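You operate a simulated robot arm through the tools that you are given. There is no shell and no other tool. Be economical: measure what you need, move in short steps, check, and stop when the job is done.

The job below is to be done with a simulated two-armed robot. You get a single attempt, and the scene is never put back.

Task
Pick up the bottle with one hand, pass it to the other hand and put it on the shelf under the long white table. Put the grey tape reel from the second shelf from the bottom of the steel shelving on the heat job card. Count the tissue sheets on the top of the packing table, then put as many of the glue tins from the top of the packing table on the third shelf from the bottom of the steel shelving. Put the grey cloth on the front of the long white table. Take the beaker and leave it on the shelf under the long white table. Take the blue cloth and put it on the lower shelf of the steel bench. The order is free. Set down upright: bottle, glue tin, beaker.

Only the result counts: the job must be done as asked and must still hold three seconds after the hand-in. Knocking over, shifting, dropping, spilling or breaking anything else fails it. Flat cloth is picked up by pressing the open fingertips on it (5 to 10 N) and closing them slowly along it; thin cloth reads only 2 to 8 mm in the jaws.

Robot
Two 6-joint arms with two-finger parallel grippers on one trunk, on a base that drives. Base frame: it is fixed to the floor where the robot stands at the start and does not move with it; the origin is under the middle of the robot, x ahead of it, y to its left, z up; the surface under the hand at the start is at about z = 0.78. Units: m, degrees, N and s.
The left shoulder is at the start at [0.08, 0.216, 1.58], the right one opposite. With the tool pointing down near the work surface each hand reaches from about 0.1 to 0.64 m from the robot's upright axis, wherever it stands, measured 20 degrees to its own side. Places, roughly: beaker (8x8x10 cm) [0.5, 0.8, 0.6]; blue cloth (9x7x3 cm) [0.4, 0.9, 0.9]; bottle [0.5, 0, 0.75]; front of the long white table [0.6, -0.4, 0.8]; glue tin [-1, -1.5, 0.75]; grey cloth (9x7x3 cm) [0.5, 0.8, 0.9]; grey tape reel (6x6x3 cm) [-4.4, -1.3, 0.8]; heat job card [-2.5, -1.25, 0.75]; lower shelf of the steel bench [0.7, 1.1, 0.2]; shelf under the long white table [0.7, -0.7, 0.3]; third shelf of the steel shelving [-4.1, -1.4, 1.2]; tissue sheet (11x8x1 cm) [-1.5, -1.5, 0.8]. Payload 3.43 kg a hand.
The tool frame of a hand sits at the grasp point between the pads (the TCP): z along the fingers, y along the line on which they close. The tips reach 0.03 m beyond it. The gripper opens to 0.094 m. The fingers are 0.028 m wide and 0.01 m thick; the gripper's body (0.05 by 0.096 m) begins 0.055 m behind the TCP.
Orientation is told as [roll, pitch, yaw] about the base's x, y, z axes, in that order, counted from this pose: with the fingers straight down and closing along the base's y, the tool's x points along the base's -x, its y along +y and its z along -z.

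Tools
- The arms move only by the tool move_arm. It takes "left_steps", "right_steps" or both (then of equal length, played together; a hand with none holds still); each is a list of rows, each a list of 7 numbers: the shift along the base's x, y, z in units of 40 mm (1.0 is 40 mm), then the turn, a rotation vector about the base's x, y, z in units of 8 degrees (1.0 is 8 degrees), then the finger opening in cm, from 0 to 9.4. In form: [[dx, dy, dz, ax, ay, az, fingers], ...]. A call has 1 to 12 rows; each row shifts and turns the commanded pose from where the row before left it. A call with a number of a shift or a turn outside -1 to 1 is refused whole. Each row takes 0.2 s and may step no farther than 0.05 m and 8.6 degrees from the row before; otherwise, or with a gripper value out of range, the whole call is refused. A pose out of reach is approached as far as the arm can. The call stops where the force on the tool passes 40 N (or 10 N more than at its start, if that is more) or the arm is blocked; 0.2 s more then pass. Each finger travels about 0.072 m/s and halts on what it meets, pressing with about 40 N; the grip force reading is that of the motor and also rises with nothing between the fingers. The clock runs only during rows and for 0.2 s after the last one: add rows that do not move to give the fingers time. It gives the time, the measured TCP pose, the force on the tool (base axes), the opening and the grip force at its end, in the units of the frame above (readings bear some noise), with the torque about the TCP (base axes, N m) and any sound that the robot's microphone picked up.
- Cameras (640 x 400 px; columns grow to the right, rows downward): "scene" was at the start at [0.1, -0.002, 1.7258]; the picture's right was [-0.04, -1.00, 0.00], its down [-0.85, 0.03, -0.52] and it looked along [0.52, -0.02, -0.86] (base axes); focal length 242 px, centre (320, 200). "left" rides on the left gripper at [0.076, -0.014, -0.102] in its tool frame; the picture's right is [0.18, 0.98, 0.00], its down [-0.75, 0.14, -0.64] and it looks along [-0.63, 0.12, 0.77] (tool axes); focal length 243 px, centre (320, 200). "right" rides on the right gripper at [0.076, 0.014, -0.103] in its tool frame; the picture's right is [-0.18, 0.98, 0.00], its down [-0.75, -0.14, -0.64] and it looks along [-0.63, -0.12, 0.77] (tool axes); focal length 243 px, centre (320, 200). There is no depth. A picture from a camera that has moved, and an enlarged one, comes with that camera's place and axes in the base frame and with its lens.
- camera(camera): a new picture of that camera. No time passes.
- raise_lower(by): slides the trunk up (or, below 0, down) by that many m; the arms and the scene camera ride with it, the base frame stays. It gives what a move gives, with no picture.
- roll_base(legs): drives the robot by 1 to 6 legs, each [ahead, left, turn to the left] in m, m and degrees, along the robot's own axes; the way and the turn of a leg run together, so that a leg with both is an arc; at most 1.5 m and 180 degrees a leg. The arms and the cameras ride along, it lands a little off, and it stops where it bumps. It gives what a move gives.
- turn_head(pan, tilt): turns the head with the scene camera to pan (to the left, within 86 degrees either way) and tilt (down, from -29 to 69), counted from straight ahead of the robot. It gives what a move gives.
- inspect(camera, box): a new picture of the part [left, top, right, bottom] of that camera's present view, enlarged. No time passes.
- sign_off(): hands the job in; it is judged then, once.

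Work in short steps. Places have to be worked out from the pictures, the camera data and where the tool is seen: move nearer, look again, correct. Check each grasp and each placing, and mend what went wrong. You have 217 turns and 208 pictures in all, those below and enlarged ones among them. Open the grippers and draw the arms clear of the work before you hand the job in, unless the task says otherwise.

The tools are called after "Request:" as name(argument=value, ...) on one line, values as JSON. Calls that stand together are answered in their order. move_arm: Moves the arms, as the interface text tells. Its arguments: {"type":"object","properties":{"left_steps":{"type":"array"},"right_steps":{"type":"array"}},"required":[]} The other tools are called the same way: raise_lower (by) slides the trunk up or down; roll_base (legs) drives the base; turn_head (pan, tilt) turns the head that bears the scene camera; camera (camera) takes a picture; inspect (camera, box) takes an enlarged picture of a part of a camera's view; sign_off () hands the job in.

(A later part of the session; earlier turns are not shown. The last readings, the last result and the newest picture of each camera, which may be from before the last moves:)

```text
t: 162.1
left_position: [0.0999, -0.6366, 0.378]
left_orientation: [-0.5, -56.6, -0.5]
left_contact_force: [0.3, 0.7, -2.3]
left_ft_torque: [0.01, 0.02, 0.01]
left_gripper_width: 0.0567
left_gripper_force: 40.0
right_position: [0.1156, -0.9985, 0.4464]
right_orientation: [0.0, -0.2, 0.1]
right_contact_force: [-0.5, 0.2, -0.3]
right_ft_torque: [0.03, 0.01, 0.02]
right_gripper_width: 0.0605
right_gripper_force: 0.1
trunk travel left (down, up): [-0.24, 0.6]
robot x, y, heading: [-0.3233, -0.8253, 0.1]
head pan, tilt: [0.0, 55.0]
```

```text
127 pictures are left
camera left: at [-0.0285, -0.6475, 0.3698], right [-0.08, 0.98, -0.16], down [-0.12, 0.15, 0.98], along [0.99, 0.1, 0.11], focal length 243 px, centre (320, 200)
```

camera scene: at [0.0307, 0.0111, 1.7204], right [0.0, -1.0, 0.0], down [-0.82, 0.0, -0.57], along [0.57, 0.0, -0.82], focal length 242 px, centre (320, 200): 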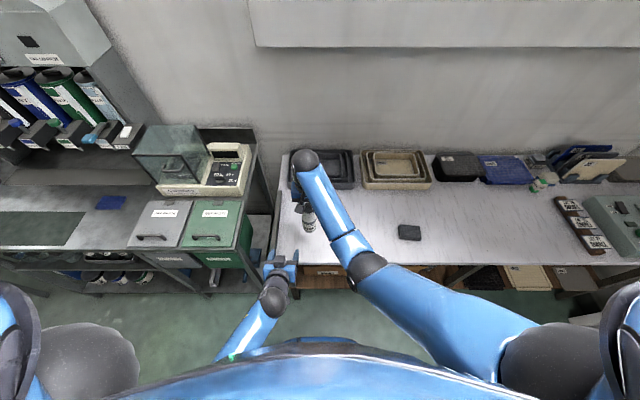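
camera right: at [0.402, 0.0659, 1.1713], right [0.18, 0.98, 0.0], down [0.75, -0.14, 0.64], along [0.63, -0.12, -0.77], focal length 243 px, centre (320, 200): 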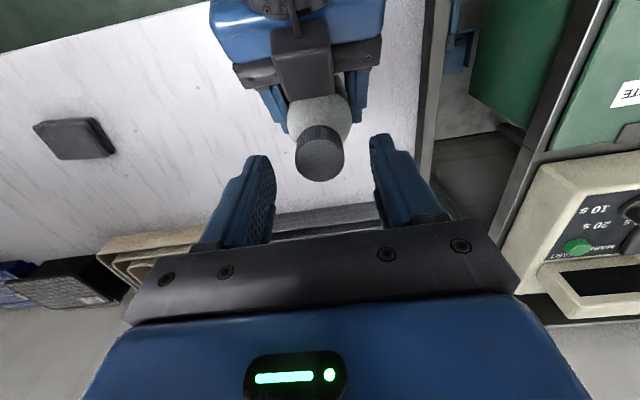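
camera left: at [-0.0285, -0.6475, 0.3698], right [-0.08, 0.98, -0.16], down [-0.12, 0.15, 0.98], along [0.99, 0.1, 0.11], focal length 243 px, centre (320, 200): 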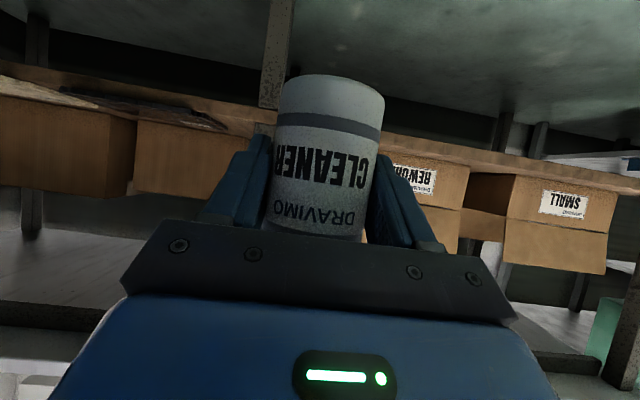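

Bottle bottom is ~2.8 cm above the shelf level. I drive 20 cm forward and look.

Request:
roll_base(legs=[[0.2, 0.01, 0]])

Request:
turn_head(pan=0, tilt=40)

Request:
camera(camera="scene")

Request:
camera(camera="left")

```text
t: 163.7
left_position: [0.3006, -0.6248, 0.378]
left_orientation: [-0.6, -56.7, -0.3]
left_contact_force: [0.2, 0.2, -1.5]
left_ft_torque: [0.02, 0.0, -0.01]
left_gripper_width: 0.0566
left_gripper_force: 39.6
right_position: [0.3171, -0.9888, 0.4457]
right_orientation: [0.0, -0.2, 0.2]
right_contact_force: [0.3, -0.5, -0.3]
right_ft_torque: [-0.02, -0.02, 0.0]
right_gripper_width: 0.0597
right_gripper_force: 0.1
trunk travel left (down, up): [-0.24, 0.6]
robot x, y, heading: [-0.1167, -0.8125, 0.3]
head pan, tilt: [0.0, 55.0]
```

```text
t: 164.5
left_position: [0.2998, -0.6253, 0.3759]
left_orientation: [-0.5, -56.8, -0.4]
left_contact_force: [-0.9, -0.3, -2.7]
left_ft_torque: [-0.02, 0.01, 0.02]
left_gripper_width: 0.0567
left_gripper_force: 40.6
right_position: [0.3181, -0.9881, 0.4448]
right_orientation: [0.0, -0.3, 0.1]
right_contact_force: [0.7, 0.4, 0.9]
right_ft_torque: [-0.01, -0.01, -0.01]
right_gripper_width: 0.0599
right_gripper_force: 0.1
trunk travel left (down, up): [-0.24, 0.6]
robot x, y, heading: [-0.121, -0.8144, 0.3]
head pan, tilt: [0.0, 40.0]
```

```text
126 pictures are left
camera scene: at [-0.0033, -0.8128, 1.181], right [0.0, -1.0, 0.0], down [-0.64, 0.0, -0.77], along [0.77, 0.0, -0.64], focal length 242 px, centre (320, 200)
```

scene: 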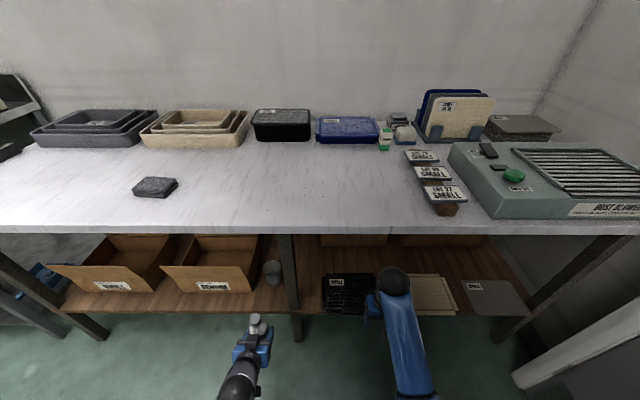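

```text
125 pictures are left
camera left: at [0.1721, -0.6363, 0.3695], right [-0.09, 0.98, -0.16], down [-0.12, 0.15, 0.98], along [0.99, 0.1, 0.11], focal length 243 px, centre (320, 200)
```

left: 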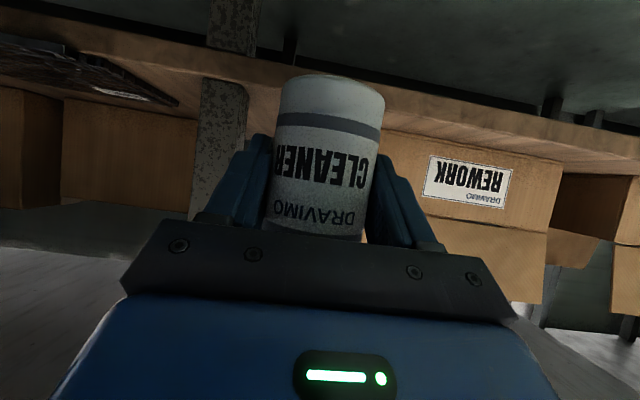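

Beaker is at ≈[0.529,−0.625]. I need the exact shelf front edge to see if the bottle fits before it.

Request:
inspect(camera="scene", box=[220, 230, 340, 330])

```text
4.00 times, centred on (280, 280) of scene
camera zoom: at [-0.0033, -0.8128, 1.181], right [0.0, -1.0, 0.0], down [-0.64, 0.0, -0.77], along [0.77, 0.0, -0.64], focal length 966 px, centre (480, -120)
```

zoom: 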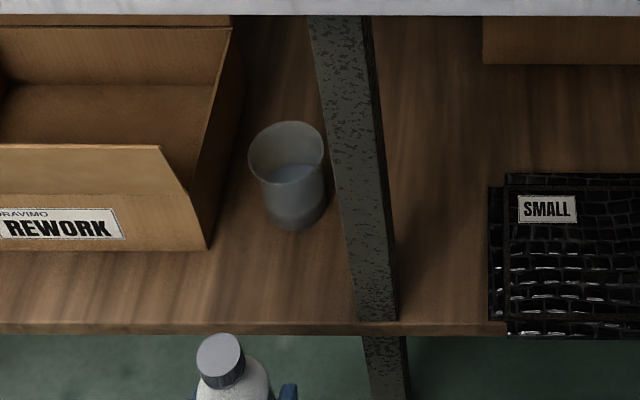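

The free strip before the beaker is 7.9 cm deep, bottle is 5.7 cm: I set it at x≈0.45. Advance.

Request:
move_arm(left_steps=[[0.8, 0, 0, 0, 0, 0, 3.5], [0.8, 0, 0, 0, 0, 0, 3.5], [0.8, 0, 0, 0, 0, 0, 3.5], [0.8, 0, 0, 0, 0, 0, 3.5], [0.55, 0, 0, 0, 0, 0, 3.5], [0, 0, 0, 0, 0, 0, 3.5]])

Request:
inspect(camera="scene", box=[220, 230, 340, 330])

Request:
camera(camera="left")

```text
t: 165.9
left_position: [0.45, -0.6242, 0.376]
left_orientation: [-0.5, -56.8, -0.5]
left_contact_force: [0.6, -0.3, -2.9]
left_ft_torque: [-0.01, 0.02, -0.04]
left_gripper_width: 0.0566
left_gripper_force: 40.1
right_position: [0.3169, -0.9878, 0.4453]
right_orientation: [0.0, -0.2, 0.2]
right_contact_force: [0.6, 0.4, 0.2]
right_ft_torque: [0.0, 0.02, 0.0]
right_gripper_width: 0.06
right_gripper_force: 0.1
trunk travel left (down, up): [-0.24, 0.6]
robot x, y, heading: [-0.1218, -0.8155, 0.4]
head pan, tilt: [0.0, 40.0]
```

```text
4.00 times, centred on (280, 280) of scene
camera zoom: at [-0.0033, -0.8128, 1.1811], right [0.0, -1.0, 0.0], down [-0.64, 0.0, -0.77], along [0.77, 0.0, -0.64], focal length 966 px, centre (480, -120)
```

zoom: 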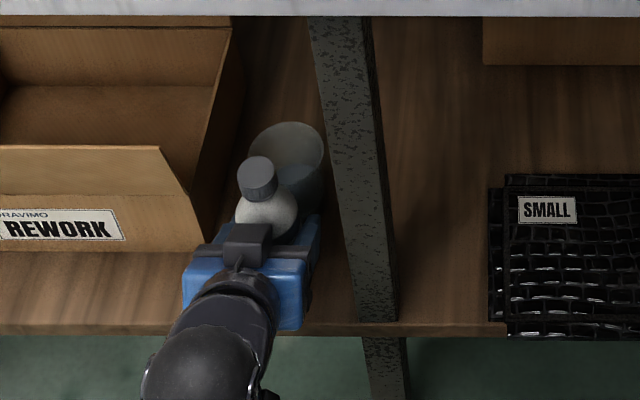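

```text
122 pictures are left
camera left: at [0.3223, -0.6357, 0.3694], right [-0.09, 0.98, -0.16], down [-0.12, 0.15, 0.98], along [0.99, 0.1, 0.11], focal length 243 px, centre (320, 200)
```

left: 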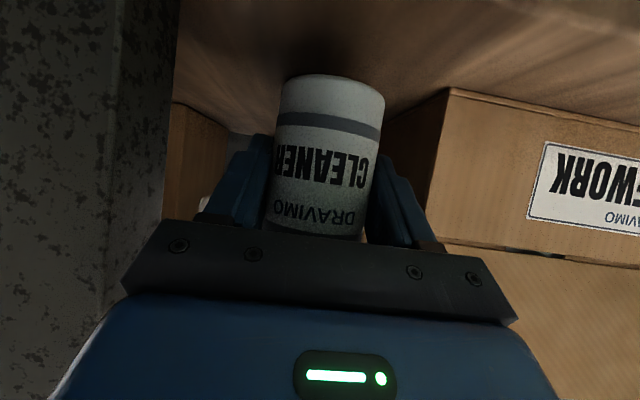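

Positioned well. I lower gently to contact.

Request:
move_arm(left_steps=[[0, 0, -0.25, 0, 0, 0, 3.5], [0, 0, -0.2, 0, 0, 0, 3.5], [0, 0, -0.1, 0, 0, 0, 3.5], [0, 0, -0.08, 0, 0, 0, 3.5], [0, 0, 0, 0, 0, 0, 3.5]])

```text
t: 167.1
left_position: [0.4508, -0.625, 0.3528]
left_orientation: [-0.6, -56.8, -0.4]
left_contact_force: [-0.9, 0.8, -2.8]
left_ft_torque: [0.02, 0.01, -0.02]
left_gripper_width: 0.0567
left_gripper_force: 39.3
right_position: [0.3162, -0.988, 0.4464]
right_orientation: [0.0, -0.2, 0.1]
right_contact_force: [0.2, -0.4, -0.1]
right_ft_torque: [0.01, 0.0, -0.03]
right_gripper_width: 0.0598
right_gripper_force: 0.2
trunk travel left (down, up): [-0.24, 0.6]
robot x, y, heading: [-0.1191, -0.8132, 0.4]
head pan, tilt: [0.0, 40.0]
```

Still hanging (−2.8 N). A few more millimetres.

Request:
move_arm(left_steps=[[0, 0, -0.06, 0, 0, 0, 3.5], [0, 0, -0.06, 0, 0, 0, 3.5], [0, 0, -0.06, 0, 0, 0, 3.5], [0, 0, 0, 0, 0, 0, 3.5]])

```text
t: 168.1
left_position: [0.4524, -0.6254, 0.3498]
left_orientation: [-0.5, -57.3, -0.5]
left_contact_force: [-1.1, 0.1, 27.8]
left_ft_torque: [0.07, 0.61, 0.0]
left_gripper_width: 0.0566
left_gripper_force: 39.9
right_position: [0.3158, -0.9878, 0.4472]
right_orientation: [0.1, -0.3, 0.2]
right_contact_force: [-0.1, -0.8, -0.7]
right_ft_torque: [0.0, 0.03, 0.0]
right_gripper_width: 0.06
right_gripper_force: 0.0
trunk travel left (down, up): [-0.24, 0.6]
robot x, y, heading: [-0.1187, -0.8157, 0.2]
head pan, tilt: [0.0, 40.0]
```

Contact with the shelf (28 N). I relieve 3 mm and open moderately.

Request:
move_arm(left_steps=[[0, 0, 0.08, 0, 0, 0, 3.5], [0, 0, 0, 0, 0, 0, 5.8], [0, 0, 0, 0, 0, 0, 6.4], [0, 0, 0, 0, 0, 0, 7.2], [0, 0, 0, 0, 0, 0, 7.2]])

Request:
camera(camera="left")

```text
t: 169.3
left_position: [0.4506, -0.6248, 0.3482]
left_orientation: [-0.5, -56.7, -0.5]
left_contact_force: [0.8, -0.6, -0.1]
left_ft_torque: [-0.01, 0.0, -0.01]
left_gripper_width: 0.0719
left_gripper_force: 0.1
right_position: [0.3174, -0.9878, 0.4458]
right_orientation: [0.0, -0.2, 0.2]
right_contact_force: [0.2, -0.1, -0.4]
right_ft_torque: [-0.03, 0.03, 0.05]
right_gripper_width: 0.0601
right_gripper_force: 0.2
trunk travel left (down, up): [-0.24, 0.6]
robot x, y, heading: [-0.1182, -0.8122, 0.2]
head pan, tilt: [0.0, 40.0]
```

```text
121 pictures are left
camera left: at [0.3224, -0.6361, 0.34], right [-0.09, 0.98, -0.16], down [-0.12, 0.15, 0.98], along [0.99, 0.1, 0.11], focal length 243 px, centre (320, 200)
```

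left: 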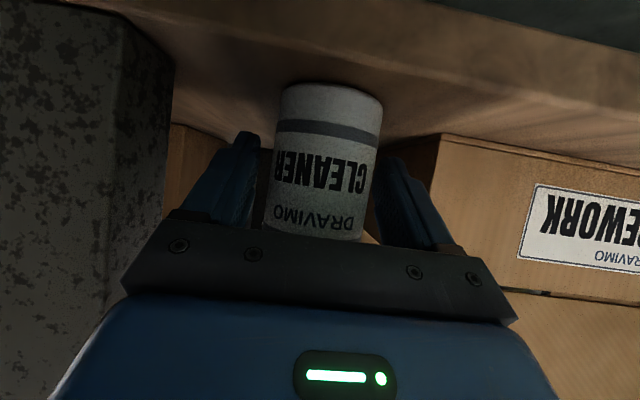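

Bottle stands free. I withdraw straight back and check.

Request:
move_arm(left_steps=[[-0.4, 0, 0.05, 0, 0, 0, 7.2], [-0.7, 0, 0.05, 0, 0, 0, 7.2], [-0.9, 0, 0.05, 0, 0, 0, 7.2], [-1, 0, 0.1, 0, 0, 0, 7.2], [-1, 0, 0.1, 0, 0, 0, 7.2]])

Request:
roll_base(legs=[[-0.2, 0, 0]])

Request:
camera(camera="scene")

```text
t: 170.5
left_position: [0.2892, -0.6243, 0.3632]
left_orientation: [-0.6, -56.8, -0.3]
left_contact_force: [0.3, 0.4, 0.4]
left_ft_torque: [-0.01, 0.0, 0.03]
left_gripper_width: 0.0721
left_gripper_force: 0.1
right_position: [0.3163, -0.988, 0.4461]
right_orientation: [0.0, -0.2, 0.2]
right_contact_force: [0.2, -0.2, -0.3]
right_ft_torque: [-0.01, 0.02, -0.04]
right_gripper_width: 0.0602
right_gripper_force: 0.0
trunk travel left (down, up): [-0.24, 0.6]
robot x, y, heading: [-0.1202, -0.8142, -0.0]
head pan, tilt: [0.0, 40.0]
```

```text
t: 172.1
left_position: [0.089, -0.6254, 0.3631]
left_orientation: [-0.5, -56.8, -0.5]
left_contact_force: [-0.4, -0.4, 0.2]
left_ft_torque: [-0.01, 0.02, 0.02]
left_gripper_width: 0.0719
left_gripper_force: 0.1
right_position: [0.1159, -0.9895, 0.4471]
right_orientation: [0.0, -0.3, 0.1]
right_contact_force: [0.4, -0.3, 0.0]
right_ft_torque: [-0.01, -0.02, 0.0]
right_gripper_width: 0.0599
right_gripper_force: 0.2
trunk travel left (down, up): [-0.24, 0.6]
robot x, y, heading: [-0.3226, -0.8127, 0.3]
head pan, tilt: [0.0, 40.0]
```

```text
120 pictures are left
camera scene: at [-0.2056, -0.8138, 1.1813], right [0.0, -1.0, 0.0], down [-0.64, 0.0, -0.77], along [0.77, 0.0, -0.64], focal length 242 px, centre (320, 200)
```

scene: 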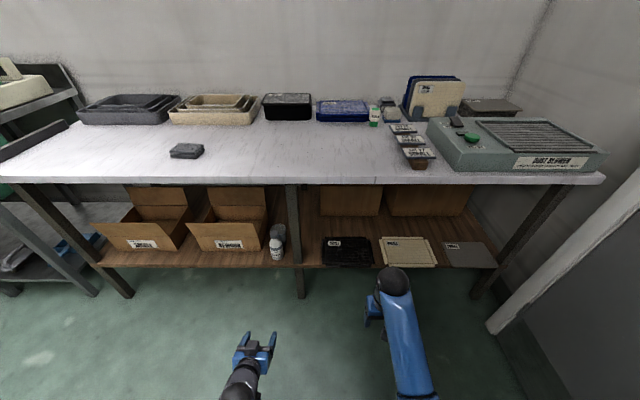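

Bottle and beaker both stand on the shelf. Now to the packing table: raise the trunk and look to the right and behind.

Request:
raise_lower(by=0.4)

Request:
raise_lower(by=0.18)

Request:
turn_head(pan=-85, tilt=30)

Request:
camera(camera="scene")

```text
t: 175.9
left_position: [0.0889, -0.6256, 0.7617]
left_orientation: [-0.5, -56.7, -0.5]
left_contact_force: [0.4, 0.1, 0.5]
left_ft_torque: [-0.01, 0.05, -0.01]
left_gripper_width: 0.072
left_gripper_force: 0.0
right_position: [0.1157, -0.9893, 0.8468]
right_orientation: [0.1, -0.2, 0.3]
right_contact_force: [0.6, 0.8, 0.3]
right_ft_torque: [-0.03, 0.0, 0.03]
right_gripper_width: 0.0599
right_gripper_force: 0.1
trunk travel left (down, up): [-0.64, 0.2]
robot x, y, heading: [-0.3216, -0.8143, 0.4]
head pan, tilt: [0.0, 40.0]
```

```text
t: 177.9
left_position: [0.0897, -0.6261, 0.9437]
left_orientation: [-0.5, -56.6, -0.6]
left_contact_force: [-0.2, -0.7, 0.1]
left_ft_torque: [0.05, -0.02, -0.01]
left_gripper_width: 0.0721
left_gripper_force: 0.1
right_position: [0.1159, -0.9889, 1.0262]
right_orientation: [0.0, -0.2, 0.2]
right_contact_force: [-0.5, 0.2, -0.2]
right_ft_torque: [0.02, -0.05, 0.01]
right_gripper_width: 0.0598
right_gripper_force: 0.0
trunk travel left (down, up): [-0.82, 0.02]
robot x, y, heading: [-0.3215, -0.8129, 0.3]
head pan, tilt: [0.0, 40.0]
```

```text
t: 179.5
left_position: [0.0888, -0.6259, 0.9418]
left_orientation: [-0.5, -56.6, -0.5]
left_contact_force: [-0.6, -0.3, -0.3]
left_ft_torque: [-0.05, -0.01, -0.01]
left_gripper_width: 0.072
left_gripper_force: 0.1
right_position: [0.1148, -0.9891, 1.0265]
right_orientation: [0.0, -0.2, 0.2]
right_contact_force: [0.3, -0.4, -0.4]
right_ft_torque: [-0.04, 0.04, 0.02]
right_gripper_width: 0.0601
right_gripper_force: 0.1
trunk travel left (down, up): [-0.82, 0.02]
robot x, y, heading: [-0.3173, -0.8147, 0.2]
head pan, tilt: [-85.0, 30.0]
```

```text
119 pictures are left
camera scene: at [-0.2813, -0.9042, 1.7765], right [-1.0, -0.09, 0.0], down [-0.05, 0.5, -0.87], along [0.08, -0.86, -0.5], focal length 242 px, centre (320, 200)
```

scene: 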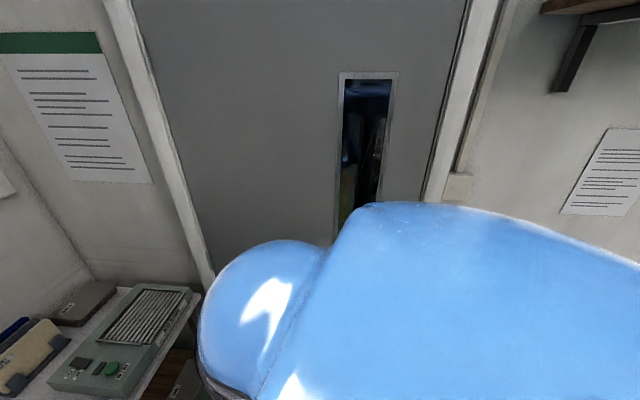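

Only wall and door right here. I back to open floor and turn right 90° to face the packing table.

Request:
roll_base(legs=[[-0.3, 0.3, 0], [0, 0, -90]])

Request:
turn_head(pan=-35, tilt=35)

Request:
camera(camera="scene")

```text
t: 185.9
left_position: [-0.4306, -0.9252, 0.9422]
left_orientation: [-0.6, -56.6, -89.9]
left_contact_force: [0.3, 0.4, -0.4]
left_ft_torque: [0.02, 0.02, -0.01]
left_gripper_width: 0.072
left_gripper_force: 0.0
right_position: [-0.793, -0.9554, 1.0261]
right_orientation: [0.1, -0.2, -89.2]
right_contact_force: [0.7, 0.3, -0.2]
right_ft_torque: [0.03, 0.02, 0.0]
right_gripper_width: 0.0601
right_gripper_force: 0.2
trunk travel left (down, up): [-0.82, 0.02]
robot x, y, heading: [-0.6259, -0.5192, -88.9]
head pan, tilt: [-85.0, 30.0]
```

```text
t: 187.1
left_position: [-0.4305, -0.9243, 0.9423]
left_orientation: [-0.6, -56.8, -89.9]
left_contact_force: [0.6, 0.4, -0.4]
left_ft_torque: [0.0, 0.01, -0.03]
left_gripper_width: 0.0718
left_gripper_force: 0.0
right_position: [-0.7941, -0.9551, 1.0265]
right_orientation: [0.1, -0.2, -89.3]
right_contact_force: [0.6, 0.5, -0.7]
right_ft_torque: [-0.01, -0.04, -0.02]
right_gripper_width: 0.0601
right_gripper_force: 0.0
trunk travel left (down, up): [-0.82, 0.02]
robot x, y, heading: [-0.628, -0.5143, -89.1]
head pan, tilt: [-35.0, 35.0]
```

```text
118 pictures are left
camera scene: at [-0.6711, -0.6183, 1.7687], right [-0.83, 0.56, 0.0], down [0.32, 0.47, -0.82], along [-0.46, -0.68, -0.57], focal length 242 px, centre (320, 200)
```

scene: 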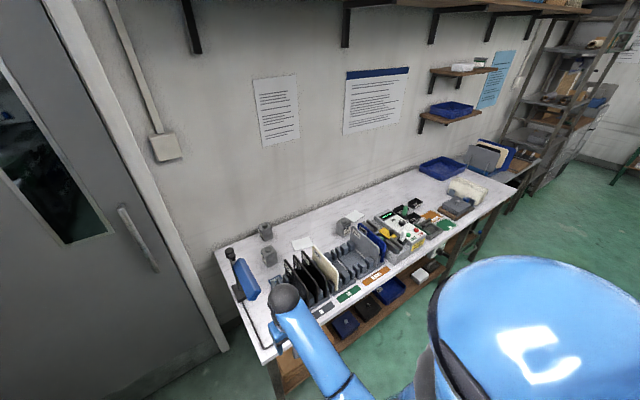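

Packing table in view with tins at its left. I move along it and zoom in.

Request:
inspect(camera="scene", box=[200, 150, 520, 350])

Request:
roll_base(legs=[[0, -0.6, -1]])

Request:
turn_head(pan=0, tilt=45)

Request:
camera(camera="scene")

```text
2.00 times, centred on (360, 250) of scene
camera zoom: at [-0.6711, -0.6183, 1.7687], right [-0.83, 0.56, 0.0], down [0.32, 0.47, -0.82], along [-0.46, -0.68, -0.57], focal length 483 px, centre (240, 100)
```

zoom: 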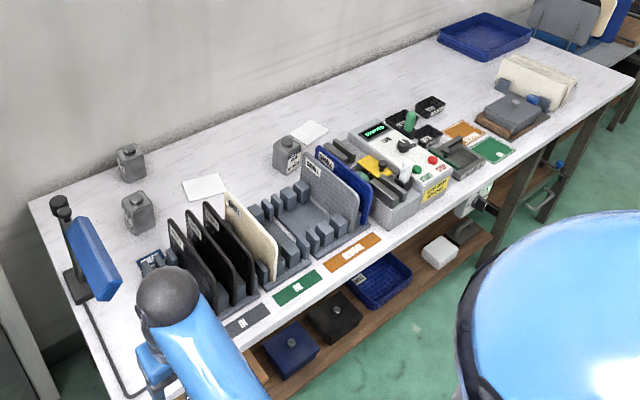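

```text
t: 190.5
left_position: [-1.0304, -0.9313, 0.9425]
left_orientation: [-0.6, -56.8, -90.7]
left_contact_force: [0.5, -0.2, 0.8]
left_ft_torque: [0.01, -0.02, 0.0]
left_gripper_width: 0.072
left_gripper_force: 0.0
right_position: [-1.3945, -0.9555, 1.0263]
right_orientation: [-0.1, -0.1, -90.1]
right_contact_force: [0.7, 0.1, 0.3]
right_ft_torque: [0.0, 0.02, 0.0]
right_gripper_width: 0.06
right_gripper_force: 0.1
trunk travel left (down, up): [-0.82, 0.02]
robot x, y, heading: [-1.2183, -0.5198, -89.8]
head pan, tilt: [-35.0, 35.0]
```

```text
t: 191.5
left_position: [-1.0329, -0.9305, 0.9426]
left_orientation: [-0.5, -56.7, -90.9]
left_contact_force: [0.8, 0.1, -1.0]
left_ft_torque: [0.0, -0.02, 0.0]
left_gripper_width: 0.072
left_gripper_force: 0.1
right_position: [-1.3962, -0.955, 1.0254]
right_orientation: [0.0, -0.2, -90.2]
right_contact_force: [0.1, -0.5, 0.1]
right_ft_torque: [0.01, 0.0, -0.02]
right_gripper_width: 0.0598
right_gripper_force: 0.1
trunk travel left (down, up): [-0.82, 0.02]
robot x, y, heading: [-1.2173, -0.5208, -90.0]
head pan, tilt: [0.0, 45.0]
```

```text
116 pictures are left
camera scene: at [-1.2186, -0.6303, 1.7539], right [-1.0, 0.0, 0.0], down [0.0, 0.71, -0.71], along [0.0, -0.71, -0.71], focal length 242 px, centre (320, 200)
```

scene: 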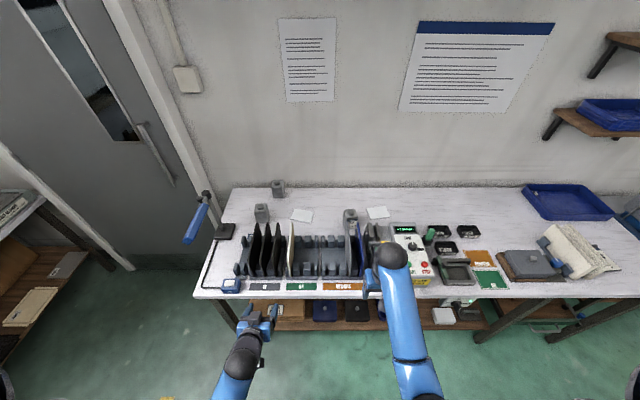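

Three tins and at least two white sheets visible. I zoom in on the whole table, moving the right arm's shadow aside by looking at parts.

Request:
inspect(camera="scene", box=[190, 170, 410, 310])

Request:
inspect(camera="scene", box=[400, 170, 640, 320])

```text
2.86 times, centred on (300, 240) of scene
camera zoom: at [-1.2186, -0.6303, 1.7539], right [-1.0, 0.0, 0.0], down [0.0, 0.71, -0.71], along [0.0, -0.71, -0.71], focal length 690 px, centre (377, 86)
```

zoom: 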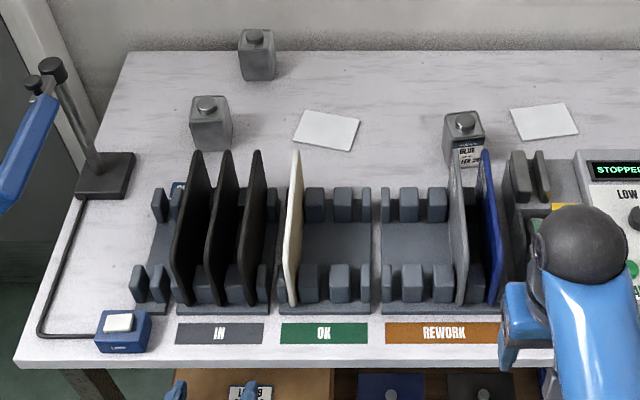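

```text
2.67 times, centred on (520, 245) of scene
camera zoom: at [-1.2186, -0.6303, 1.7539], right [-1.0, 0.0, 0.0], down [0.0, 0.71, -0.71], along [0.0, -0.71, -0.71], focal length 644 px, centre (-213, 80)
```

zoom: 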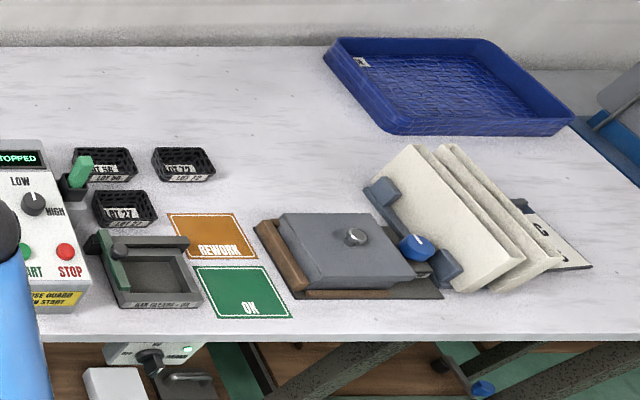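

Two tissue sheets seen (so two tins). I'll take the tin at ≈[−0.92,−1.45] with the left and the one at ≈[−1.375,−1.42] with the right hand. First a lower trunk for longer reach, with the hands raised and tilted.

Request:
roll_base(legs=[[0, 0.072, 0]])

Request:
raise_lower(by=-0.35)

Request:
move_arm(left_steps=[[0, 0, 1, 0.8, 0, 0, 9.4], [0, 0, 1, 0.8, 0, 0, 9.4], [0, 0, 1, 0.8, 0, 0, 9.4], [0, 0, 1, 0, 0, 0, 9.4], [0, 0, 1, 0, 0, 0, 9.4], [0, 0, 1, 0, 0, 0, 9.4], [0, 0, 1, 0, 0, 0, 9.4], [0, 0, 1, 0, 0, 0, 9.4], [0, 0, 1, 0, 0, 0, 9.4], [0, 0, 1, 0, 0, 0, 9.4], [0, 0, 1, 0, 0, 0, 9.4]], right_steps=[[0, 0, 1, -0.9, 0, 0, 9.4], [0, 0, 1, -0.9, 0, 0, 9.4], [0, 0, 1, -0.9, 0, 0, 9.4], [0, 0, 1, -0.9, 0, 0, 9.4], [0, 0, 1, -0.9, 0, 0, 9.4], [0, 0, 1, 0, 0, 0, 9.4], [0, 0, 1, 0, 0, 0, 9.4], [0, 0, 1, 0, 0, 0, 9.4], [0, 0, 1, 0, 0, 0, 9.4], [0, 0, 0, 0, 0, 0, 9.4], [0, 0, 0, 0, 0, 0, 9.4]])

Request:
camera(camera="scene")

```text
t: 192.5
left_position: [-0.9704, -0.9309, 0.9435]
left_orientation: [0.4, -56.7, -91.7]
left_contact_force: [-1.0, -0.4, 0.4]
left_ft_torque: [0.02, -0.03, 0.08]
left_gripper_width: 0.0719
left_gripper_force: 0.0
right_position: [-1.3359, -0.9561, 1.0251]
right_orientation: [0.5, -0.2, -90.2]
right_contact_force: [-0.5, 0.1, -0.3]
right_ft_torque: [0.0, -0.07, 0.0]
right_gripper_width: 0.06
right_gripper_force: 0.1
trunk travel left (down, up): [-0.82, 0.02]
robot x, y, heading: [-1.1519, -0.5148, -90.0]
head pan, tilt: [0.0, 45.0]
```

```text
t: 195.9
left_position: [-0.9628, -0.9323, 0.5925]
left_orientation: [-0.6, -56.7, -90.8]
left_contact_force: [0.4, 0.2, 0.3]
left_ft_torque: [0.0, -0.01, 0.01]
left_gripper_width: 0.0718
left_gripper_force: 0.1
right_position: [-1.3275, -0.9552, 0.6756]
right_orientation: [0.0, -0.2, -90.2]
right_contact_force: [-0.1, -0.5, -0.5]
right_ft_torque: [0.03, -0.01, 0.01]
right_gripper_width: 0.0599
right_gripper_force: 0.1
trunk travel left (down, up): [-0.47, 0.37]
robot x, y, heading: [-1.1503, -0.5186, -90.2]
head pan, tilt: [0.0, 45.0]
```

```text
t: 198.3
left_position: [-0.9669, -0.9765, 0.8843]
left_orientation: [-0.9, -37.5, -90.6]
left_contact_force: [0.2, -0.1, 0.4]
left_ft_torque: [0.03, -0.03, -0.03]
left_gripper_width: 0.0937
left_gripper_force: 0.0
left hand out of reach, approached as far as the arm can: row 6, 7, 8, 9, 10, 11
right_position: [-1.3262, -0.9697, 0.8774]
right_orientation: [0.2, -36.3, -90.2]
right_contact_force: [0.1, 0.5, 0.1]
right_ft_torque: [-0.01, -0.05, 0.01]
right_gripper_width: 0.0941
right_gripper_force: 0.1
right hand out of reach, approached as far as the arm can: row 5, 6, 7, 8, 9
trunk travel left (down, up): [-0.47, 0.37]
robot x, y, heading: [-1.1501, -0.5206, -90.1]
head pan, tilt: [0.0, 45.0]
```

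```text
113 pictures are left
camera scene: at [-1.1482, -0.6304, 1.4039], right [-1.0, 0.0, 0.0], down [0.0, 0.71, -0.71], along [0.0, -0.71, -0.71], focal length 242 px, centre (320, 200)
```

scene: 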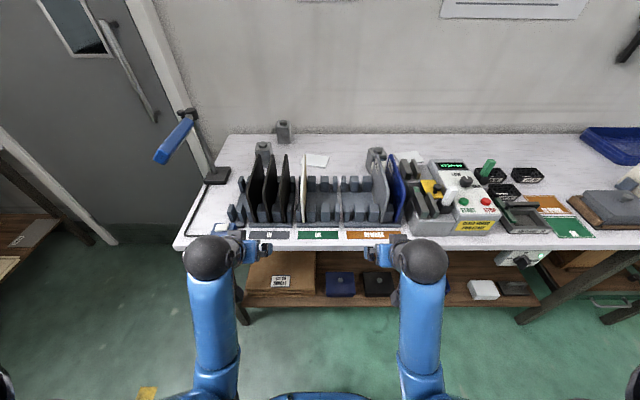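

Raise the trunk 0.2 m so the hands clear the dividers, then drive in 15 cm and look.

Request:
raise_lower(by=0.2)

Request:
roll_base(legs=[[0.14, 0, 0]])

Request:
camera(camera="scene")

Request:
camera(camera="left")

Request:
camera(camera="right")

```text
t: 200.5
left_position: [-0.9682, -0.9771, 1.084]
left_orientation: [-0.9, -37.5, -90.5]
left_contact_force: [0.0, -0.8, -0.9]
left_ft_torque: [0.02, 0.01, 0.03]
left_gripper_width: 0.0939
left_gripper_force: 0.0
right_position: [-1.3245, -0.9696, 1.076]
right_orientation: [0.1, -36.4, -90.2]
right_contact_force: [-0.1, 0.3, -0.1]
right_ft_torque: [0.01, -0.01, 0.0]
right_gripper_width: 0.0942
right_gripper_force: 0.1
trunk travel left (down, up): [-0.67, 0.17]
robot x, y, heading: [-1.1506, -0.5133, -90.0]
head pan, tilt: [0.0, 45.0]
```

```text
t: 201.8
left_position: [-0.9676, -1.1139, 1.0856]
left_orientation: [-0.9, -37.7, -90.6]
left_contact_force: [0.5, 0.6, -0.7]
left_ft_torque: [0.01, 0.05, -0.02]
left_gripper_width: 0.0939
left_gripper_force: 0.2
right_position: [-1.3259, -1.105, 1.0761]
right_orientation: [0.0, -36.5, -90.1]
right_contact_force: [-1.1, 1.0, -0.9]
right_ft_torque: [-0.02, -0.03, -0.02]
right_gripper_width: 0.094
right_gripper_force: 0.0
trunk travel left (down, up): [-0.67, 0.17]
robot x, y, heading: [-1.1467, -0.6563, -90.3]
head pan, tilt: [0.0, 45.0]
```

```text
112 pictures are left
camera scene: at [-1.1486, -0.766, 1.6042], right [-1.0, 0.0, 0.0], down [0.0, 0.71, -0.71], along [0.0, -0.71, -0.71], focal length 242 px, centre (320, 200)
```

scene: 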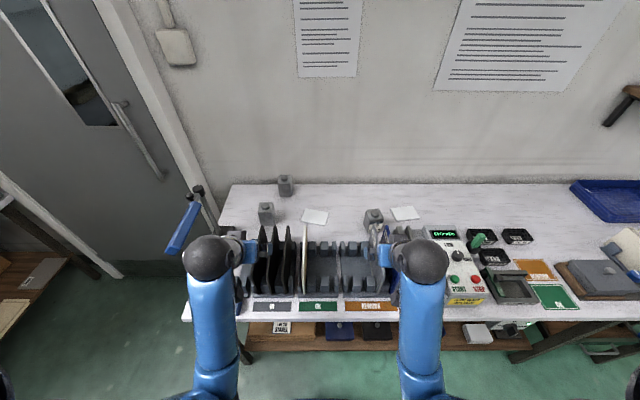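

```text
111 pictures are left
camera left: at [-0.9798, -0.9892, 1.12], right [0.98, 0.13, -0.12], down [0.15, -0.21, 0.97], along [0.1, -0.97, -0.22], focal length 243 px, centre (320, 200)
```

left: 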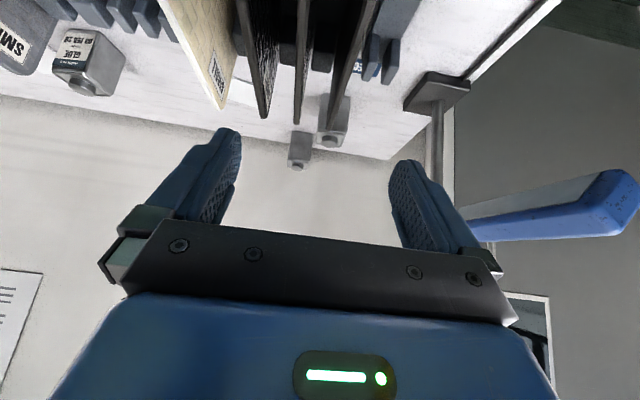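

```text
110 pictures are left
camera right: at [-1.3111, -0.9828, 1.1148], right [0.98, -0.15, 0.11], down [-0.14, -0.22, 0.96], along [-0.12, -0.96, -0.24], focal length 243 px, centre (320, 200)
```

right: 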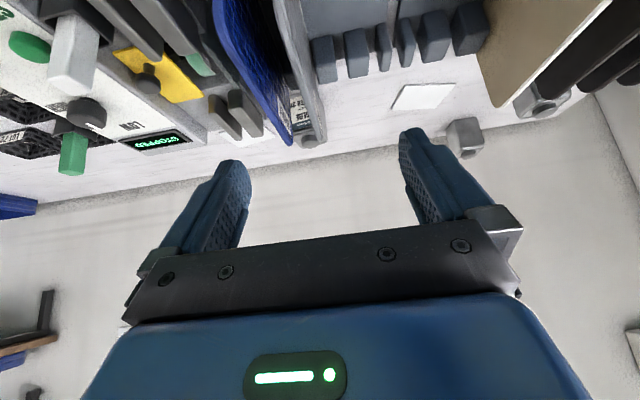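

Tin caps triangulate to A≈[−0.932,−1.43], C≈[−1.37,−1.41], cap top ≈0.90, with dividers in front of them, so a vertical grasp is needed. I extend the left hand over A and turn it vertical.

Request:
move_arm(left_steps=[[0.1, -0.95, 0, 0, 0, 0, 9.4], [0.1, -0.95, 0, 0, 0, 0, 9.4], [0.1, -0.95, 0, 0, 0, 0, 9.4], [0.1, -0.95, 0, 0.9, 0, 0, 9.4], [0.1, -0.95, 0, 0.95, 0, 0, 9.4], [0.1, -0.95, 0, 0.95, 0, 0, 9.4], [0.1, -0.95, 0, 0.95, 0, 0, 9.4], [0.1, -0.95, 0, 0.9, 0, 0, 9.4], [0.1, -0.3, 0, 0, 0, 0, 9.4]])

Request:
camera(camera="left")

Request:
camera(camera="scene")

```text
t: 203.8
left_position: [-0.9325, -1.4202, 1.0854]
left_orientation: [-1.3, -0.6, -90.6]
left_contact_force: [0.8, -0.4, 0.4]
left_ft_torque: [0.01, 0.0, -0.01]
left_gripper_width: 0.0942
left_gripper_force: 0.0
left hand out of reach, approached as far as the arm can: row 9
right_position: [-1.3245, -1.1069, 1.0758]
right_orientation: [0.0, -36.3, -90.3]
right_contact_force: [-0.2, -0.5, -0.4]
right_ft_torque: [-0.02, 0.02, 0.02]
right_gripper_width: 0.0941
right_gripper_force: 0.1
trunk travel left (down, up): [-0.67, 0.17]
robot x, y, heading: [-1.1487, -0.653, -90.0]
head pan, tilt: [0.0, 45.0]
```

```text
109 pictures are left
camera left: at [-0.9436, -1.3419, 1.1879], right [0.98, 0.18, -0.02], down [0.15, -0.75, 0.64], along [0.1, -0.64, -0.76], focal length 243 px, centre (320, 200)
```

left: 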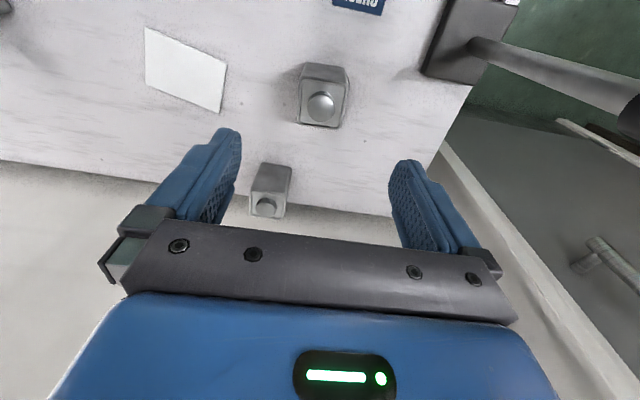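

```text
108 pictures are left
camera scene: at [-1.1482, -0.7694, 1.6039], right [-1.0, 0.0, 0.0], down [0.0, 0.71, -0.71], along [0.0, -0.71, -0.71], focal length 242 px, centre (320, 200)
```

scene: 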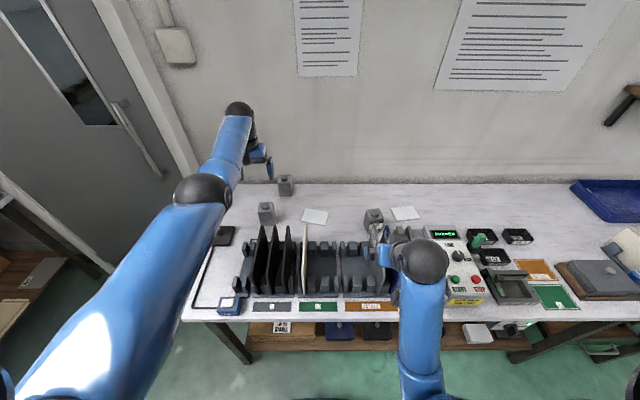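

Vertical reach works. I rotate the wrist −88° so its camera stays away from the dividers, lower the trunk 6 cm and centre on the tin.

Request:
move_arm(left_steps=[[0, 0, 0, 0, 0, -1, 9.4], [0, 0, 0, 0, 0, -1, 9.4], [0, 0, 0, 0, 0, -1, 9.4], [0, 0, 0, 0, 0, -1, 9.4], [0, 0, 0, 0, 0, -1, 9.4], [0, 0, 0, 0, 0, -1, 9.4], [0, 0, 0, 0, 0, -1, 9.4], [0, 0, 0, 0, 0, -1, 9.4], [0, 0, 0, 0, 0, -1, 9.4], [0, 0, 0, 0, 0, -1, 9.4], [0, 0, 0, 0, 0, -0.9, 9.4]])

Request:
raise_lower(by=-0.06)

Request:
camera(camera="left")

```text
t: 206.2
left_position: [-0.9325, -1.4172, 1.0856]
left_orientation: [-1.3, -0.4, -177.9]
left_contact_force: [0.8, 0.3, 0.4]
left_ft_torque: [-0.02, 0.0, -0.01]
left_gripper_width: 0.0945
left_gripper_force: 0.1
right_position: [-1.3267, -1.1074, 1.0754]
right_orientation: [0.0, -36.4, -90.3]
right_contact_force: [0.1, 0.3, 0.2]
right_ft_torque: [0.0, 0.03, 0.02]
right_gripper_width: 0.094
right_gripper_force: 0.0
trunk travel left (down, up): [-0.67, 0.17]
robot x, y, heading: [-1.1483, -0.6579, -90.3]
head pan, tilt: [0.0, 45.0]
```

```text
t: 207.2
left_position: [-0.9335, -1.4154, 1.0239]
left_orientation: [-1.4, -0.4, -177.6]
left_contact_force: [0.0, -0.2, 0.2]
left_ft_torque: [-0.02, 0.02, 0.03]
left_gripper_width: 0.0941
left_gripper_force: 0.1
right_position: [-1.3253, -1.1076, 1.0163]
right_orientation: [0.1, -36.4, -90.3]
right_contact_force: [0.5, 0.1, -0.3]
right_ft_torque: [0.03, -0.02, -0.01]
right_gripper_width: 0.0942
right_gripper_force: 0.0
trunk travel left (down, up): [-0.61, 0.23]
robot x, y, heading: [-1.1518, -0.6585, -89.8]
head pan, tilt: [0.0, 45.0]
```

```text
107 pictures are left
camera left: at [-0.856, -1.4002, 1.1277], right [0.22, -0.97, -0.02], down [-0.74, -0.19, 0.64], along [-0.63, -0.13, -0.77], focal length 243 px, centre (320, 200)
```

left: 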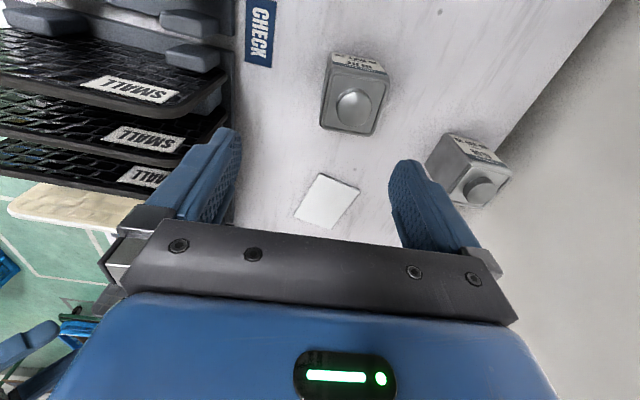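

Tin A's cap is at ≈[−0.926,−1.444], rotated ~10°. I correct and go down by trunk.

Request:
move_arm(left_steps=[[0.2, -0.35, 0, 0, 0, -0.65, 9.4], [0, -0.35, 0, 0, 0, -0.65, 9.4], [0, 0, 0, 0, 0, 0, 9.4]])

Request:
raise_lower(by=-0.06)

Request:
camera(camera="left")

```text
t: 208.0
left_position: [-0.9244, -1.417, 1.0266]
left_orientation: [-1.3, -0.2, 171.9]
left_contact_force: [-0.8, -1.2, -0.4]
left_ft_torque: [0.0, 0.01, -0.01]
left_gripper_width: 0.094
left_gripper_force: 0.1
left hand out of reach, approached as far as the arm can: row 1, 2
right_position: [-1.327, -1.1082, 1.0162]
right_orientation: [0.0, -36.4, -90.3]
right_contact_force: [-0.2, 0.9, -0.4]
right_ft_torque: [0.01, -0.02, 0.0]
right_gripper_width: 0.094
right_gripper_force: 0.1
trunk travel left (down, up): [-0.61, 0.23]
robot x, y, heading: [-1.1503, -0.6574, -90.1]
head pan, tilt: [0.0, 45.0]
```

```text
t: 208.7
left_position: [-0.9231, -1.4134, 0.9871]
left_orientation: [-1.1, -0.5, 171.8]
left_contact_force: [0.5, 0.0, -0.1]
left_ft_torque: [0.03, 0.03, -0.01]
left_gripper_width: 0.0939
left_gripper_force: 0.1
right_position: [-1.3256, -1.1088, 0.9831]
right_orientation: [0.0, -38.2, -90.2]
right_contact_force: [0.2, 3.0, 14.3]
right_ft_torque: [0.07, 0.8, -0.24]
right_gripper_width: 0.094
right_gripper_force: 0.2
trunk travel left (down, up): [-0.569, 0.271]
robot x, y, heading: [-1.151, -0.6583, -90.3]
head pan, tilt: [0.0, 45.0]
stopped: the force on the tool passed its limit at 57 N (the readings are from after the stop); the commanded pose is now the measured one
```

```text
106 pictures are left
camera left: at [-0.8462, -1.4109, 1.089], right [0.04, -1.0, -0.02], down [-0.76, -0.05, 0.64], along [-0.64, -0.01, -0.76], focal length 243 px, centre (320, 200)
```

left: 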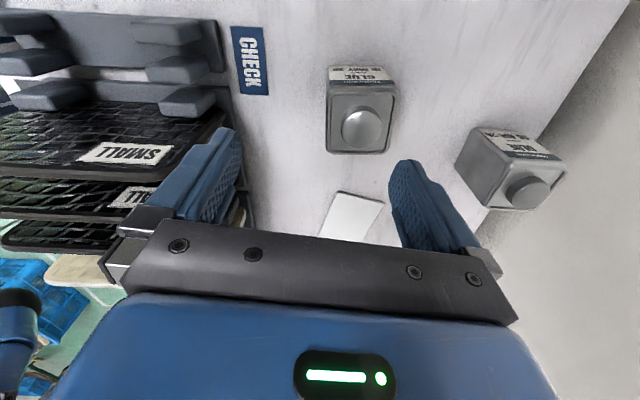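

The right hand touched something (a divider) below it. I raise at once and check it.

Request:
raise_lower(by=0.06)

Request:
camera(camera="right")

Request:
inspect(camera="scene", box=[220, 190, 460, 330])

```text
t: 209.7
left_position: [-0.925, -1.415, 1.0448]
left_orientation: [-1.2, -0.3, 172.0]
left_contact_force: [0.5, -0.3, 0.2]
left_ft_torque: [0.02, 0.01, -0.04]
left_gripper_width: 0.094
left_gripper_force: 0.0
right_position: [-1.327, -1.1091, 1.0414]
right_orientation: [0.2, -37.8, -90.3]
right_contact_force: [0.3, -0.5, 0.2]
right_ft_torque: [-0.02, 0.01, 0.0]
right_gripper_width: 0.0939
right_gripper_force: 0.1
trunk travel left (down, up): [-0.629, 0.211]
robot x, y, heading: [-1.1507, -0.6606, -90.0]
head pan, tilt: [0.0, 45.0]
```

```text
105 pictures are left
camera right: at [-1.3118, -0.9862, 1.0764], right [0.98, -0.15, 0.11], down [-0.14, -0.2, 0.97], along [-0.12, -0.97, -0.22], focal length 243 px, centre (320, 200)
```

right: 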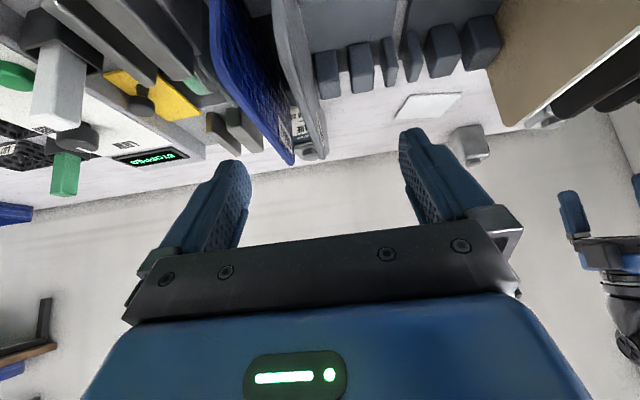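

```text
2.67 times, centred on (340, 260) of scene
camera zoom: at [-1.1489, -0.77, 1.5629], right [-1.0, 0.0, 0.0], down [0.0, 0.71, -0.71], along [0.0, -0.71, -0.71], focal length 644 px, centre (267, 40)
```

zoom: 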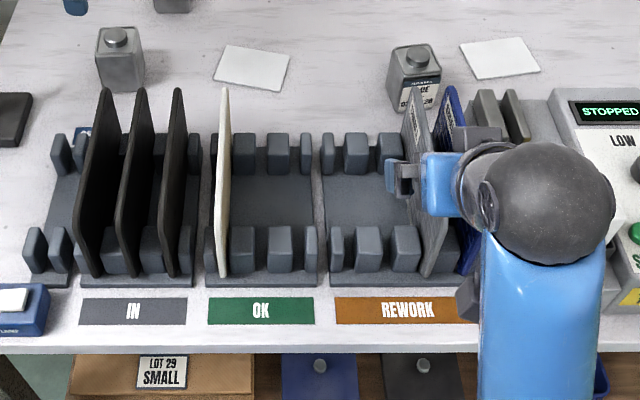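

Dividers unchanged. I draw the right hand back off the table, and drive 2.5 cm closer for the left hand's reach.

Request:
move_arm(right_steps=[[0, 1, 0, 0, 0, 0, 9.4], [0, 1, 0, 0, 0, 0, 9.4], [0, 1, 0, 0, 0, 0, 9.4], [0, 0.8, 0, 0, 0, 0, 9.4]])

Request:
roll_base(legs=[[0.025, 0, 0]])

Request:
raise_lower(by=-0.07)

Request:
camera(camera="left")

```text
t: 210.7
left_position: [-0.9255, -1.4138, 1.0454]
left_orientation: [-1.3, -0.5, 172.0]
left_contact_force: [-0.2, -0.4, 0.8]
left_ft_torque: [0.03, 0.02, 0.01]
left_gripper_width: 0.0941
left_gripper_force: 0.0
right_position: [-1.2963, -1.0719, 0.9793]
right_orientation: [0.2, -37.6, -90.4]
right_contact_force: [0.6, 0.2, -0.1]
right_ft_torque: [0.01, -0.02, -0.01]
right_gripper_width: 0.0938
right_gripper_force: 0.0
right hand out of reach, approached as far as the arm can: row 1, 2, 3, 4
trunk travel left (down, up): [-0.629, 0.211]
robot x, y, heading: [-1.1492, -0.6598, -90.1]
head pan, tilt: [0.0, 45.0]
```

```text
t: 211.5
left_position: [-0.9249, -1.4339, 1.0504]
left_orientation: [-1.0, -0.2, 172.0]
left_contact_force: [0.7, 0.8, 1.1]
left_ft_torque: [-0.07, 0.0, 0.04]
left_gripper_width: 0.0938
left_gripper_force: 0.1
right_position: [-1.2976, -1.0914, 0.982]
right_orientation: [0.1, -38.0, -90.2]
right_contact_force: [-0.5, -0.4, -0.1]
right_ft_torque: [-0.03, 0.01, 0.01]
right_gripper_width: 0.0942
right_gripper_force: 0.1
trunk travel left (down, up): [-0.629, 0.211]
robot x, y, heading: [-1.1486, -0.6835, -89.8]
head pan, tilt: [0.0, 45.0]
```

```text
t: 212.6
left_position: [-0.9258, -1.4385, 0.9767]
left_orientation: [-1.3, -0.4, 171.9]
left_contact_force: [0.8, -0.5, 0.0]
left_ft_torque: [-0.03, -0.02, 0.03]
left_gripper_width: 0.094
left_gripper_force: 0.1
right_position: [-1.2964, -1.0942, 0.9105]
right_orientation: [0.1, -37.8, -90.3]
right_contact_force: [-0.9, 0.6, 0.3]
right_ft_torque: [-0.03, -0.01, -0.01]
right_gripper_width: 0.094
right_gripper_force: 0.1
trunk travel left (down, up): [-0.559, 0.281]
robot x, y, heading: [-1.1502, -0.6788, -90.1]
head pan, tilt: [0.0, 45.0]
```

```text
103 pictures are left
camera left: at [-0.8478, -1.4367, 1.0784], right [0.04, -1.0, -0.02], down [-0.76, -0.05, 0.64], along [-0.64, -0.01, -0.77], focal length 243 px, centre (320, 200)
```

left: 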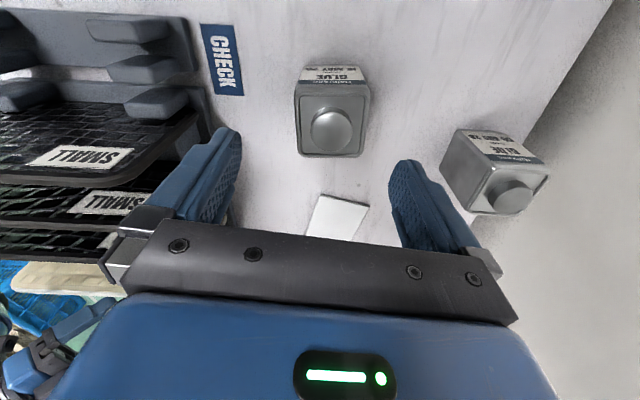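

Cap at [−0.926,−1.445], hand nearly centred. I lower with the arm only (right hand stays put).

Request:
move_arm(left_steps=[[0, -0.15, -0.6, 0, 0, 0, 9.4], [0, 0, -0.6, 0, 0, 0, 9.4], [0, 0, -0.6, 0, 0, 0, 9.4], [0, 0, -0.5, 0, 0, 0, 9.4], [0, 0, -0.3, 0, 0, 0, 9.4], [0, 0, 0, 0, 0, 0, 9.4]])

Request:
camera(camera="left")

```text
t: 214.0
left_position: [-0.9247, -1.4251, 0.875]
left_orientation: [-1.4, -0.3, 171.9]
left_contact_force: [0.1, -0.3, -0.8]
left_ft_torque: [-0.02, 0.01, 0.02]
left_gripper_width: 0.0941
left_gripper_force: 0.1
left hand out of reach, approached as far as the arm can: row 1, 3, 4
right_position: [-1.298, -1.0948, 0.9096]
right_orientation: [0.0, -37.7, -90.3]
right_contact_force: [-0.2, -0.1, 0.1]
right_ft_torque: [-0.01, -0.02, 0.03]
right_gripper_width: 0.0938
right_gripper_force: 0.1
trunk travel left (down, up): [-0.559, 0.281]
robot x, y, heading: [-1.1495, -0.683, -90.2]
head pan, tilt: [0.0, 45.0]
```

```text
102 pictures are left
camera left: at [-0.8481, -1.424, 0.9766], right [0.04, -1.0, -0.02], down [-0.76, -0.05, 0.64], along [-0.64, -0.01, -0.77], focal length 243 px, centre (320, 200)
```

left: 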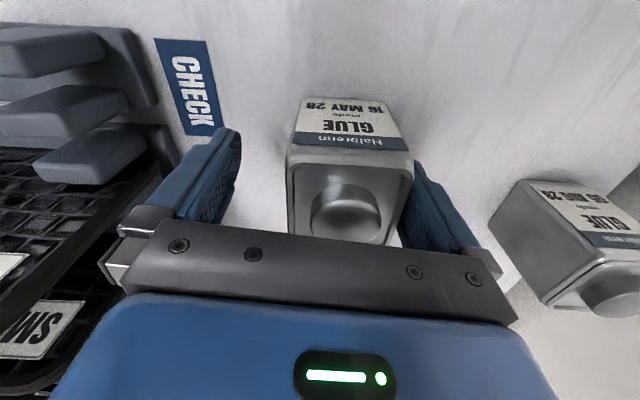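

Tin is between the fingers. I close slowly.

Request:
move_arm(left_steps=[[0, 0, 0, 0, 0, 0, 8], [0, 0, 0, 0, 0, 0, 7], [0, 0, 0, 0, 0, 0, 6], [0, 0, 0, 0, 0, 0, 5], [0, 0, 0, 0, 0, 0, 4], [0, 0, 0, 0, 0, 0, 4], [0, 0, 0, 0, 0, 0, 4]])

Request:
camera(camera="left")

```text
t: 215.6
left_position: [-0.926, -1.4264, 0.8754]
left_orientation: [-1.4, -0.4, 171.9]
left_contact_force: [-0.1, -0.9, 1.5]
left_ft_torque: [-0.18, 0.03, 0.05]
left_gripper_width: 0.0642
left_gripper_force: 39.9
right_position: [-1.298, -1.0955, 0.9093]
right_orientation: [0.1, -37.5, -90.3]
right_contact_force: [-0.6, 0.7, -0.4]
right_ft_torque: [0.0, 0.0, 0.02]
right_gripper_width: 0.094
right_gripper_force: 0.0
trunk travel left (down, up): [-0.559, 0.281]
robot x, y, heading: [-1.149, -0.6855, -90.3]
head pan, tilt: [0.0, 45.0]
```

```text
101 pictures are left
camera left: at [-0.8481, -1.4244, 0.9772], right [0.04, -1.0, -0.02], down [-0.76, -0.05, 0.64], along [-0.64, -0.01, -0.77], focal length 243 px, centre (320, 200)
```

left: 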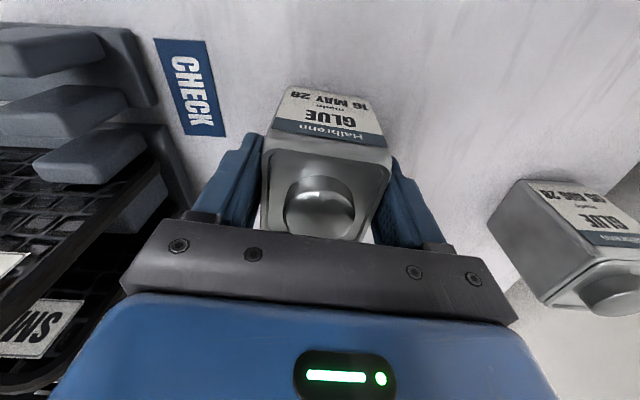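

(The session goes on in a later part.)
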